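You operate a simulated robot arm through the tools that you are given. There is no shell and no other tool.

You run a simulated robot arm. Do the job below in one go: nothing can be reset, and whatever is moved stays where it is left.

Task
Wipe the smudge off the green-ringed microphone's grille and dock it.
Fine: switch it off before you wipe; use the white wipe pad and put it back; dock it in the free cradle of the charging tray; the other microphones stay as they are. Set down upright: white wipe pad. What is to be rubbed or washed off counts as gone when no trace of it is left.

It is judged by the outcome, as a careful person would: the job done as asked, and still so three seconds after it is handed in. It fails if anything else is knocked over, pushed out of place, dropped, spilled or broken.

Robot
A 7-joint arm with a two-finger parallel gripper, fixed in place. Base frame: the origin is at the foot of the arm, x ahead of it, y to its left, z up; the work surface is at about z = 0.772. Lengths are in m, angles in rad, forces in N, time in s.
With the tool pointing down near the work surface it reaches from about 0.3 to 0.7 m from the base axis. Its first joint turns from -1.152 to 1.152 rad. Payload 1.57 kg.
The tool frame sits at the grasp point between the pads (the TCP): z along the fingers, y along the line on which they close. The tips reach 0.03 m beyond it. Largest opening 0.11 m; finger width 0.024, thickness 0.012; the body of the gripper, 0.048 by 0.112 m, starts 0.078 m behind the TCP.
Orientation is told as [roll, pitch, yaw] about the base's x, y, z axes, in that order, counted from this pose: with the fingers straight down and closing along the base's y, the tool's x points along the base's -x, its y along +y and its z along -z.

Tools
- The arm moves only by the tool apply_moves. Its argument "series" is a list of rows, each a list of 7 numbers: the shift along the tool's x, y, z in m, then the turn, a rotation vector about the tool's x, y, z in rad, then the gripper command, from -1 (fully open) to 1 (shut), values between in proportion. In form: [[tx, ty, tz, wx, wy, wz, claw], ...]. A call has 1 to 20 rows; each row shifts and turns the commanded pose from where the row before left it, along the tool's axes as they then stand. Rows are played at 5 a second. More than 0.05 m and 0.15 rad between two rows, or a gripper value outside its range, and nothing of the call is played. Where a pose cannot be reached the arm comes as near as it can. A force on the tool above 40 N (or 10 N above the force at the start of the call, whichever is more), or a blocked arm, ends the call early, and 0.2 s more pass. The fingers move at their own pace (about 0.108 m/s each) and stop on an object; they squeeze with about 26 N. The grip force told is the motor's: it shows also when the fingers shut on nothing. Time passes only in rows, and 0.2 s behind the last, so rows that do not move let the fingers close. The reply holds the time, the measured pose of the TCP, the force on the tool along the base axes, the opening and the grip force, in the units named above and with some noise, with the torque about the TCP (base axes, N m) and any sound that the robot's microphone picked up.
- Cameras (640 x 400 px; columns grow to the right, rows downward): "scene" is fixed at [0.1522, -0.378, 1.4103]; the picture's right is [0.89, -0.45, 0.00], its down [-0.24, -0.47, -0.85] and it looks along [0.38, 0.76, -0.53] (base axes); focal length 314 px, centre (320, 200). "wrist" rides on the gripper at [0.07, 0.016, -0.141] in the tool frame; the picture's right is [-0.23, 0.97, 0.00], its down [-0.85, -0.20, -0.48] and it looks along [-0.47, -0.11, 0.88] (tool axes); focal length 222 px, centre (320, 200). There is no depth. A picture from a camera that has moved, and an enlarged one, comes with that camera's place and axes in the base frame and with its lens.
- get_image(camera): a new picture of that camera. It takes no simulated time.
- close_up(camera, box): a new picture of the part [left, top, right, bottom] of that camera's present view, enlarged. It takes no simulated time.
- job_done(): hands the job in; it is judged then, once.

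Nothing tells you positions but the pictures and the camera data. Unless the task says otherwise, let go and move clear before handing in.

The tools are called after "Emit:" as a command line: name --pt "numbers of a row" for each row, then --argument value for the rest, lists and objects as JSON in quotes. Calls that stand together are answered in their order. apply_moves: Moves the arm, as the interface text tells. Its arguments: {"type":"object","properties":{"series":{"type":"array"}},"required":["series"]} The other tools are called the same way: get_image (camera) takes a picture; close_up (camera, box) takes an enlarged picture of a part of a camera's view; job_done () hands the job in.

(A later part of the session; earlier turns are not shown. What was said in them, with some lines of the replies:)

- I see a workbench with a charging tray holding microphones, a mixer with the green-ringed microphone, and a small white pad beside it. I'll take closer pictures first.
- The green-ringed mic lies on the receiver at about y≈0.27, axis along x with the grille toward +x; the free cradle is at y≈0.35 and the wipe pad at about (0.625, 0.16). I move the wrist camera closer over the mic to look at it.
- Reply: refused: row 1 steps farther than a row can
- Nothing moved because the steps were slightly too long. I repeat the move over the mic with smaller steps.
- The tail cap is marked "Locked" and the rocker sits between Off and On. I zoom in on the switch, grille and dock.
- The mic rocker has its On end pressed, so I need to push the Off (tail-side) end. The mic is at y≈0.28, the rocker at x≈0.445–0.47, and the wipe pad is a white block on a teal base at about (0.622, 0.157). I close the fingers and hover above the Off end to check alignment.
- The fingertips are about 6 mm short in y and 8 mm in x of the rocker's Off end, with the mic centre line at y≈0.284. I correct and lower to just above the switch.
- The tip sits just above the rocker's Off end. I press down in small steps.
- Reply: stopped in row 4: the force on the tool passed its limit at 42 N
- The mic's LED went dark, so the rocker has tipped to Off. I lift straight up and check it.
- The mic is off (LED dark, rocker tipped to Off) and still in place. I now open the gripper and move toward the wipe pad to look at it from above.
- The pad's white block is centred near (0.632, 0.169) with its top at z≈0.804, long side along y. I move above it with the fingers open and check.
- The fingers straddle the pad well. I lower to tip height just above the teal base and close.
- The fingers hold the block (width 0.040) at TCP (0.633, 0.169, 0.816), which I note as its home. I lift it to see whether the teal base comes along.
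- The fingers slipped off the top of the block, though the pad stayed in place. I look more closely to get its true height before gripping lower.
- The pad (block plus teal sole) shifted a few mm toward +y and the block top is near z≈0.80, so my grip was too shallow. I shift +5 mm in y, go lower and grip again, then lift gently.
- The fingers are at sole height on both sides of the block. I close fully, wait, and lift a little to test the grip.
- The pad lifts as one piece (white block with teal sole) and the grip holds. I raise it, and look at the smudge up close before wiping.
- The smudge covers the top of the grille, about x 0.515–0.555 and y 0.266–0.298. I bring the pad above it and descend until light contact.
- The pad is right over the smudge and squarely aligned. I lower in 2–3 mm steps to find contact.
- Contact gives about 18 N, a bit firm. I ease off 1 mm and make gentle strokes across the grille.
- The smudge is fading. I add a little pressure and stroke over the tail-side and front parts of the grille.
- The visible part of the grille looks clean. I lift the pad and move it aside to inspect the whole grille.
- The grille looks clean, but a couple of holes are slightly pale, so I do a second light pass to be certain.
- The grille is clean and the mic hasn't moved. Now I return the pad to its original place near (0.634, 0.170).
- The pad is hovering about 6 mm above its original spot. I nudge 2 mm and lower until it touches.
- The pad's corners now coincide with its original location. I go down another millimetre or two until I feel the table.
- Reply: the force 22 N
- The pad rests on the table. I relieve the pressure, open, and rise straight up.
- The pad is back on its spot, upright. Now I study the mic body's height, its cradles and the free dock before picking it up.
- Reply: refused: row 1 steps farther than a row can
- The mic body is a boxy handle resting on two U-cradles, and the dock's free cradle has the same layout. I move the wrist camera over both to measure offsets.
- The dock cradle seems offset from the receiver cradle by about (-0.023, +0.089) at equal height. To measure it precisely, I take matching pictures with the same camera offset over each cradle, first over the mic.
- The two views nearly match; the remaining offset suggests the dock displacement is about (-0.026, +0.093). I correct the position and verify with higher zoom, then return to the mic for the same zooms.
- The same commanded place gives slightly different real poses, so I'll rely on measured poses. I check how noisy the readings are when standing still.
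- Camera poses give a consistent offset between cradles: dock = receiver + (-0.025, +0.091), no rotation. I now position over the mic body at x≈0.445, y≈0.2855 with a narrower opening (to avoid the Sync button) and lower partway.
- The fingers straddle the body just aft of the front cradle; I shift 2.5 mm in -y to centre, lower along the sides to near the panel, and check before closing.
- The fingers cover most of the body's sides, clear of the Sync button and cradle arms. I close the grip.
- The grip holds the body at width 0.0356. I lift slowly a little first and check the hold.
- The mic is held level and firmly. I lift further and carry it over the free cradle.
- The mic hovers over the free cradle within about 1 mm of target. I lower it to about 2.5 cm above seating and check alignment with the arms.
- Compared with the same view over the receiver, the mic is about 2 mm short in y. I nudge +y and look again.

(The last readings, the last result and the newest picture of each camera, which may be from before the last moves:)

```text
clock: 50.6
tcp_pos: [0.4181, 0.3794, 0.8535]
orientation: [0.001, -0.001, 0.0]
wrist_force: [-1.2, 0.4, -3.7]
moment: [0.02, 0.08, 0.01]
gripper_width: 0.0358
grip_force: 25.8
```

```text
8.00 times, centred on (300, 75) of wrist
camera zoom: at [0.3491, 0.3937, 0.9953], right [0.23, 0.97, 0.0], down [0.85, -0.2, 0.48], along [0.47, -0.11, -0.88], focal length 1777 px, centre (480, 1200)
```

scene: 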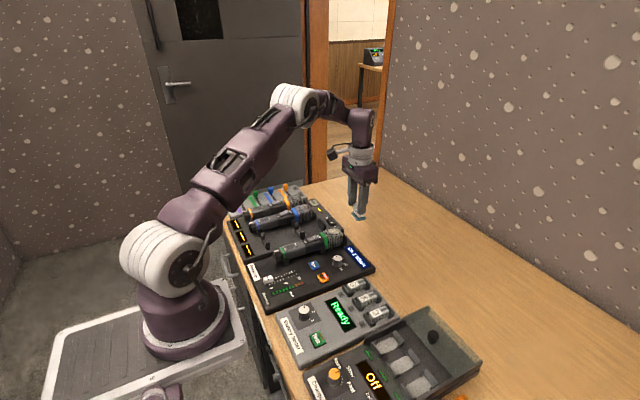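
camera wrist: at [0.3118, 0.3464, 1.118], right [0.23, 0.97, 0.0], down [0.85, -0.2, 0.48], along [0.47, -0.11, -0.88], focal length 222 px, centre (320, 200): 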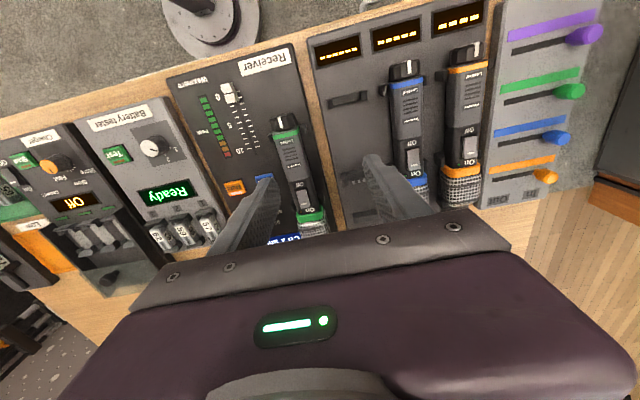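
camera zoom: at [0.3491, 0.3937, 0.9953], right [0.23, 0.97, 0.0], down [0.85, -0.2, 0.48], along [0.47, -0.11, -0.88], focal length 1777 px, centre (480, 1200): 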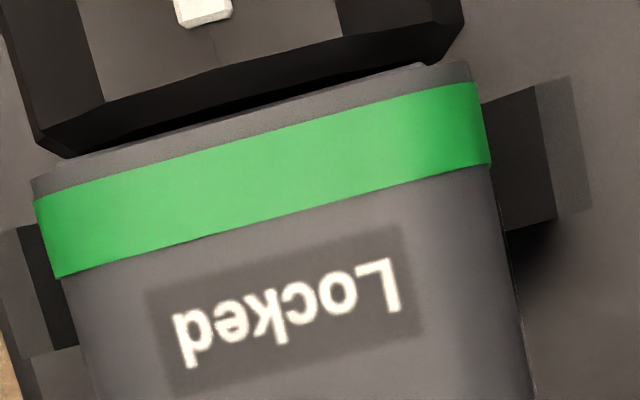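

Now the camera pose matches the computed docking pose. I lower in small steps, watching force and drift.

Emit:
apply_moves --pt "0 0 0.004 0 0 0 1" --pt "0 0 0 0 0 0 1" --pt "0 0 0 0 0 0 1"

Emit:
close_up --camera "wrist" --box '[260, 50, 340, 100]'

Emit:
close_up --camera "scene" --box '[250, 200, 340, 260]'

```text
clock: 51.4
tcp_pos: [0.4181, 0.377, 0.85]
orientation: [0.0, -0.002, -0.001]
wrist_force: [0.1, 0.5, -3.9]
moment: [-0.01, 0.09, 0.04]
gripper_width: 0.036
grip_force: 25.8
```

```text
8.00 times, centred on (300, 75) of wrist
camera zoom: at [0.3495, 0.3935, 0.9911], right [0.23, 0.97, 0.0], down [0.85, -0.2, 0.48], along [0.47, -0.11, -0.88], focal length 1777 px, centre (480, 1200)
```

zoom: 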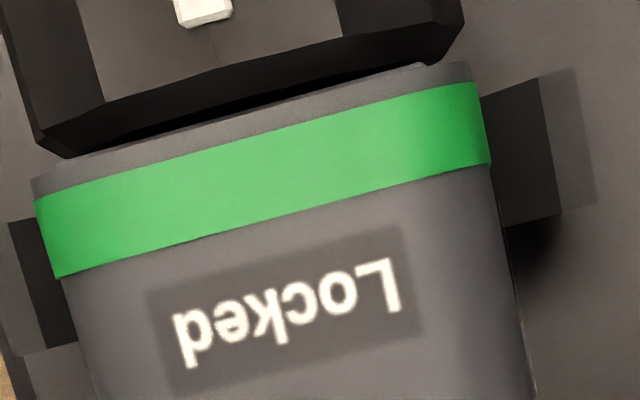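

```text
6.67 times, centred on (295, 230) of scene
camera zoom: at [0.1522, -0.378, 1.4103], right [0.89, -0.45, 0.0], down [-0.24, -0.47, -0.85], along [0.38, 0.76, -0.53], focal length 2091 px, centre (487, 0)
```

zoom: 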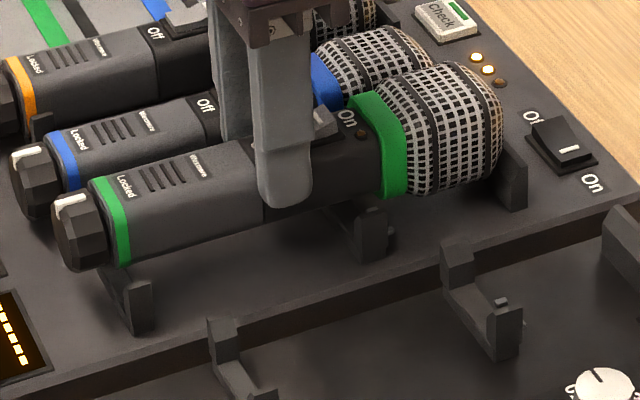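

No drift. I continue lowering about 12 mm in small steps.

Emit:
apply_moves --pt "0 0 0.004 0 0 0 1" --pt "0 0 0.004 0 0 0 1" --pt "0 0 0.003 0 0 0 1" --pt "0 0 0 0 0 0 1"

Emit:
close_up --camera "wrist" --box '[260, 50, 340, 100]'

Emit:
close_up --camera "scene" --box '[250, 200, 340, 260]'

```text
clock: 52.4
tcp_pos: [0.419, 0.3782, 0.8396]
orientation: [-0.001, -0.001, 0.0]
wrist_force: [-0.8, -3.6, -3.4]
moment: [-0.13, 0.12, 0.09]
gripper_width: 0.0358
grip_force: 26.3
```

```text
8.00 times, centred on (300, 75) of wrist
camera zoom: at [0.3494, 0.3937, 0.9797], right [0.23, 0.97, 0.0], down [0.85, -0.2, 0.48], along [0.47, -0.11, -0.88], focal length 1777 px, centre (480, 1200)
```

zoom: 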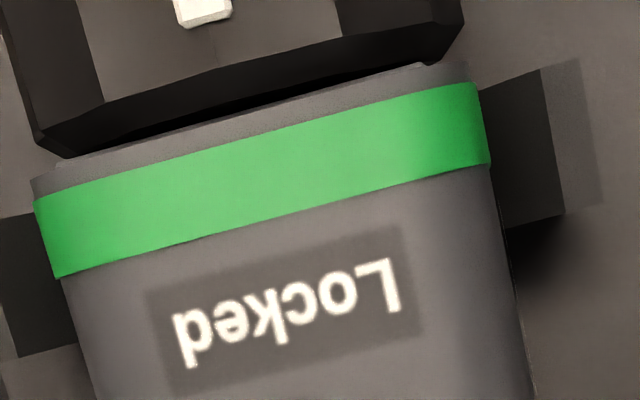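

```text
6.67 times, centred on (295, 230) of scene
camera zoom: at [0.1522, -0.3781, 1.4103], right [0.89, -0.45, 0.0], down [-0.24, -0.47, -0.85], along [0.38, 0.76, -0.53], focal length 2091 px, centre (487, 0)
```

zoom: 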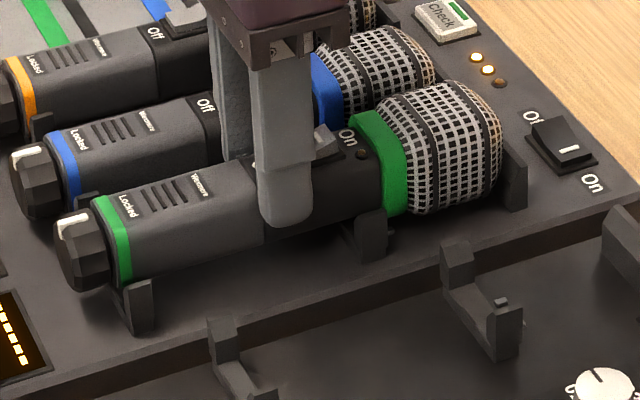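

The mic is between the arms with a small sideways contact (-3.6 N in y). I ease 1 mm toward -y and continue down.

Emit:
apply_moves --pt "0 -0.001 0 0 0 0 1" --pt "0 0 0.003 0 0 0 1" --pt "0 0 0.002 0 0 0 1" --pt "0 0 0 0 0 0 1"

Emit:
close_up --camera "wrist" --box '[260, 50, 340, 100]'

```text
clock: 53.4
tcp_pos: [0.418, 0.3771, 0.8344]
orientation: [0.0, -0.001, 0.0]
wrist_force: [-0.7, -0.7, -3.9]
moment: [0.02, 0.09, -0.03]
gripper_width: 0.036
grip_force: 26.4
```

```text
8.00 times, centred on (300, 75) of wrist
camera zoom: at [0.3486, 0.3933, 0.9747], right [0.23, 0.97, 0.0], down [0.85, -0.2, 0.48], along [0.47, -0.11, -0.88], focal length 1777 px, centre (480, 1200)
```

zoom: 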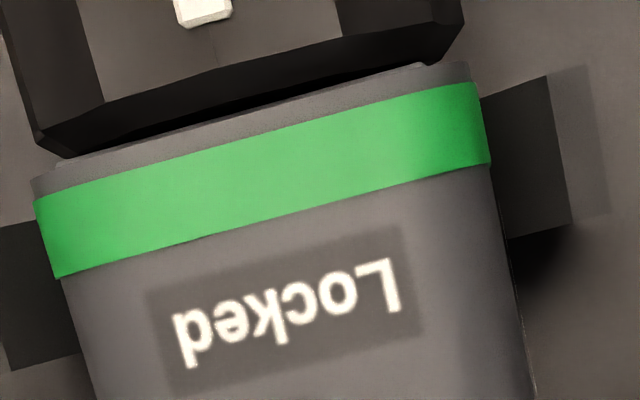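

The sideways force is gone and the mic is still freely hanging, about 4 mm above seating. I continue down in 1–2 mm steps until weight transfers.

Emit:
apply_moves --pt "0 0 0.002 0 0 0 1" --pt "0 0 0.001 0 0 0 1" --pt "0 0 0 0 0 0 1"

Emit:
apply_moves --pt "0 0 0.001 0 0 0 1" --pt "0 0 0 0 0 0 1"

```text
clock: 54.2
tcp_pos: [0.4177, 0.3776, 0.8312]
orientation: [-0.001, -0.002, 0.0]
wrist_force: [0.8, -0.5, -3.4]
moment: [0.01, 0.06, 0.02]
gripper_width: 0.0356
grip_force: 25.8
```

```text
clock: 54.8
tcp_pos: [0.4169, 0.3771, 0.8296]
orientation: [0.0, -0.002, -0.001]
wrist_force: [-0.6, 0.0, -3.9]
moment: [0.01, 0.06, 0.01]
gripper_width: 0.0357
grip_force: 26.7
```

Emit:
apply_moves --pt "0 0 0.001 0 0 0 1" --pt "0 0 0 0 0 0 1"

Emit:
apply_moves --pt "0 0 0.001 0 0 0 1" --pt "0 0 0 0 0 0 1"

Emit:
close_up --camera "scene" --box '[250, 200, 340, 260]'

Emit:
close_up --camera "wrist" --box '[240, 60, 400, 220]'

```text
clock: 55.4
tcp_pos: [0.4182, 0.3781, 0.8296]
orientation: [0.0, -0.001, 0.0]
wrist_force: [-0.6, -1.2, 0.4]
moment: [-0.05, -0.11, -0.03]
gripper_width: 0.0359
grip_force: 25.5
```

```text
clock: 56.0
tcp_pos: [0.4174, 0.3781, 0.828]
orientation: [0.002, -0.004, 0.001]
wrist_force: [-2.7, -4.5, 25.2]
moment: [-0.17, 0.12, 0.02]
gripper_width: 0.0362
grip_force: 25.9
```

```text
6.67 times, centred on (295, 230) of scene
camera zoom: at [0.1518, -0.3784, 1.4102], right [0.89, -0.45, 0.0], down [-0.24, -0.47, -0.85], along [0.39, 0.76, -0.52], focal length 2091 px, centre (487, 0)
```

zoom: 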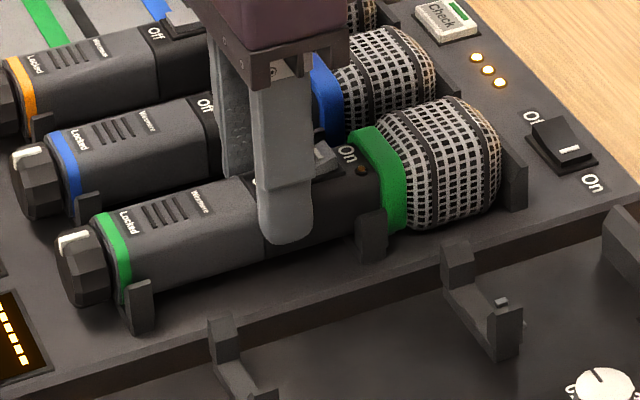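

```text
2.50 times, centred on (320, 140) of wrist
camera zoom: at [0.3484, 0.3932, 0.9701], right [0.23, 0.97, 0.0], down [0.85, -0.2, 0.48], along [0.47, -0.11, -0.88], focal length 555 px, centre (320, 350)
```

zoom: 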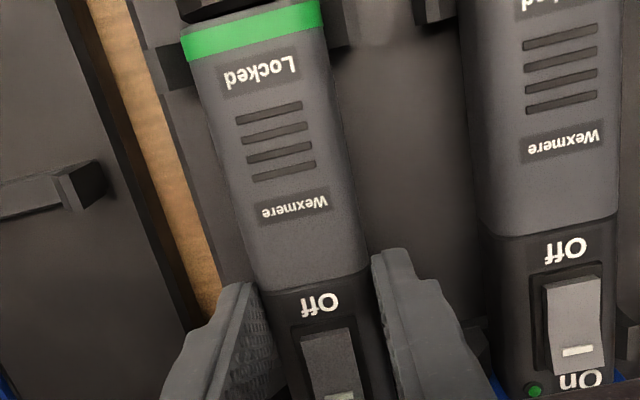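

The mic is seated and the third charging light is now lit. I relieve the pressure, open narrowly (the neighbour is close), and rise straight up.

Emit:
apply_moves --pt "0 0 -0.001 0 0 0 1" --pt "0 0 -0.0005 0 0 0 0.25" --pt "0 0 0 0 0 0 0.08" --pt "0 0 0 0 0 0 0.08" --pt "0 0 -0.01 0 0 0 0.08" --pt "0 0 -0.03 0 0 0 0.08" --pt "0 0 -0.04 0 0 0 0.08" --pt "0 0 -0.04 0 0 0 0.08" --pt "0 0 0 0 0 0 0.08"

Emit:
close_up --camera "scene" --box '[225, 170, 365, 270]'

Emit:
get_image --camera "wrist"

```text
clock: 58.0
tcp_pos: [0.4197, 0.3771, 0.952]
orientation: [-0.001, -0.001, 0.002]
wrist_force: [0.0, 0.1, 0.5]
moment: [-0.05, -0.01, -0.03]
gripper_width: 0.0506
grip_force: 0.1
```

```text
4.00 times, centred on (295, 220) of scene
camera zoom: at [0.1522, -0.378, 1.4103], right [0.89, -0.45, 0.0], down [-0.24, -0.47, -0.85], along [0.38, 0.76, -0.53], focal length 1255 px, centre (420, 120)
```

zoom: 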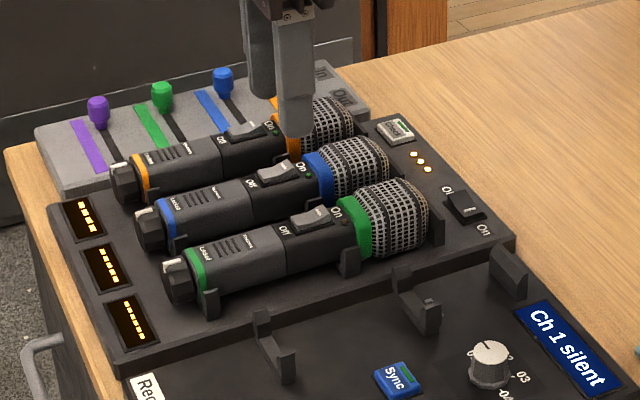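

```text
taken
camera wrist: at [0.35, 0.3929, 1.0921], right [0.23, 0.97, 0.0], down [0.85, -0.2, 0.48], along [0.47, -0.11, -0.88], focal length 222 px, centre (320, 200)
```

wrist: 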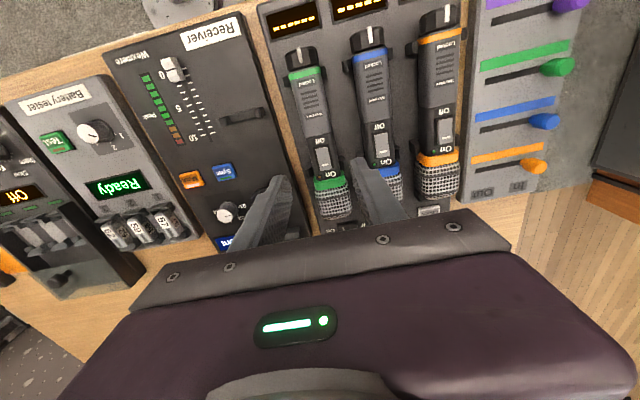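

The mic sits in the dock with all three lights on. I move the arm clear and do a final check on the switch, grille and pad.

Emit:
apply_moves --pt "0 -0.03 -0.035 0 0 0 0.08" --pt "0 -0.045 -0.01 0 0 0 0.08" --pt "0 -0.045 -0.01 0 0 0 0.08" --pt "0 -0.045 0 0 0 0 0.08" --pt "0 -0.04 0 0 0 0 0.08" --pt "0 0 0 0 0 0 0.08"

Emit:
close_up --camera "scene" --box '[225, 170, 365, 270]'

Emit:
close_up --camera "scene" --box '[280, 205, 340, 245]'

Emit:
get_image --camera "scene"

Emit:
close_up --camera "wrist" --box '[380, 0, 600, 200]'

```text
clock: 59.4
tcp_pos: [0.4179, 0.1723, 1.0034]
orientation: [0.0, 0.0, -0.001]
wrist_force: [-0.5, 0.1, 0.0]
moment: [0.0, 0.01, -0.03]
gripper_width: 0.0503
grip_force: 0.1
```

```text
4.00 times, centred on (295, 220) of scene
camera zoom: at [0.1522, -0.3781, 1.4103], right [0.89, -0.45, 0.0], down [-0.24, -0.47, -0.85], along [0.38, 0.76, -0.53], focal length 1255 px, centre (420, 120)
```

zoom: 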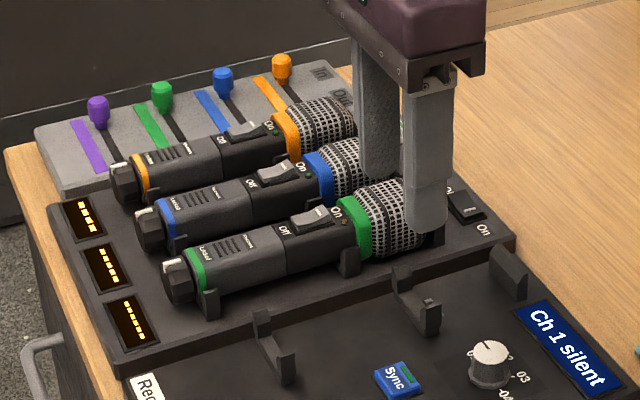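

```text
10.00 times, centred on (310, 225) of scene
camera zoom: at [0.1522, -0.3781, 1.4103], right [0.89, -0.45, 0.0], down [-0.24, -0.47, -0.85], along [0.38, 0.76, -0.53], focal length 3137 px, centre (420, -50)
```

zoom: 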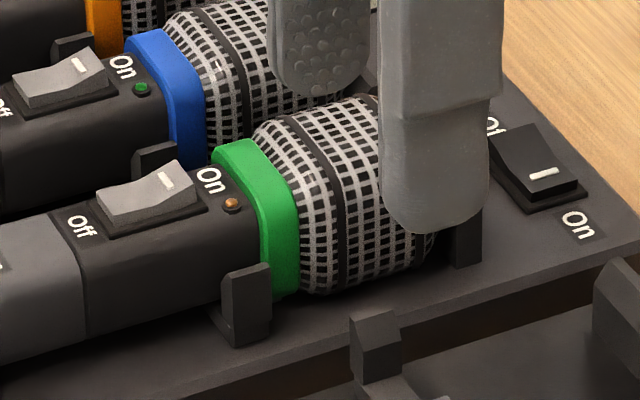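

```text
taken
```

scene: 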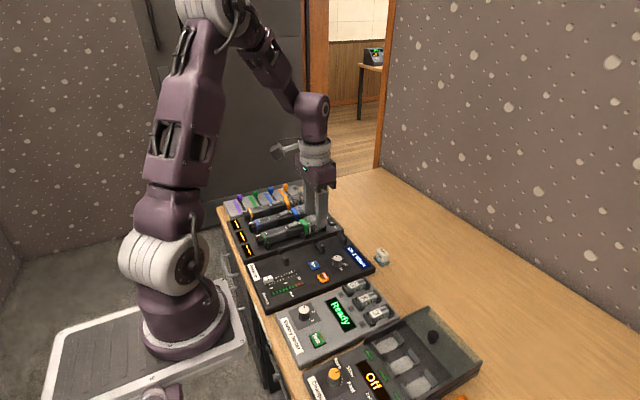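

```text
2.00 times, centred on (490, 100) of wrist
camera zoom: at [0.3492, 0.1875, 1.1447], right [0.23, 0.97, 0.0], down [0.85, -0.2, 0.48], along [0.47, -0.11, -0.88], focal length 444 px, centre (-20, 400)
```

zoom: 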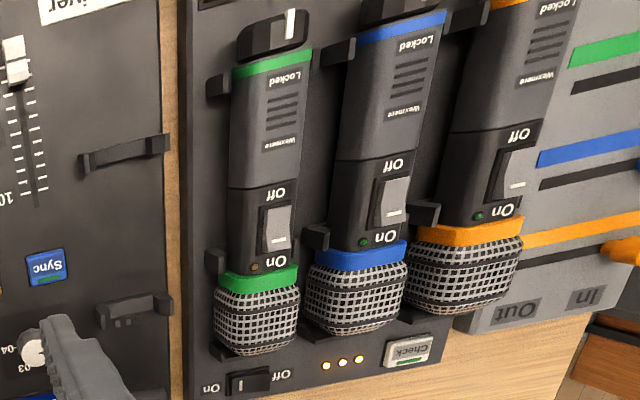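

The green-ringed mic is switched off, its grille is clean, and it is docked in the free cradle with its charge light on. The wipe pad is upright on its original spot, the other microphones are where they were, and the gripper is empty and clear. I hand the job in.

Emit:
job_done

```text
The job is handed in.
```

The green-ringed microphone is switched off, wiped clean and docked in the free cradle of the charging tray. I've handed the job in.

- **Switch:** I pressed the Off end before wiping, and the microphone's light went dark.
- **Grille:** I went over it twice with the white wipe pad. The close-ups afterwards show no trace of the smudge.
- **Wipe pad:** it is upright, within about 2 mm of where it started and turned very slightly. My first grip on it slipped and nudged it a few millimetres, but it didn't tip.
- **Dock:** the microphone is seated in the cradle and the tray's third light came on.
- **Everything else:** the blue and orange microphones look unmoved, and the gripper is empty and clear.
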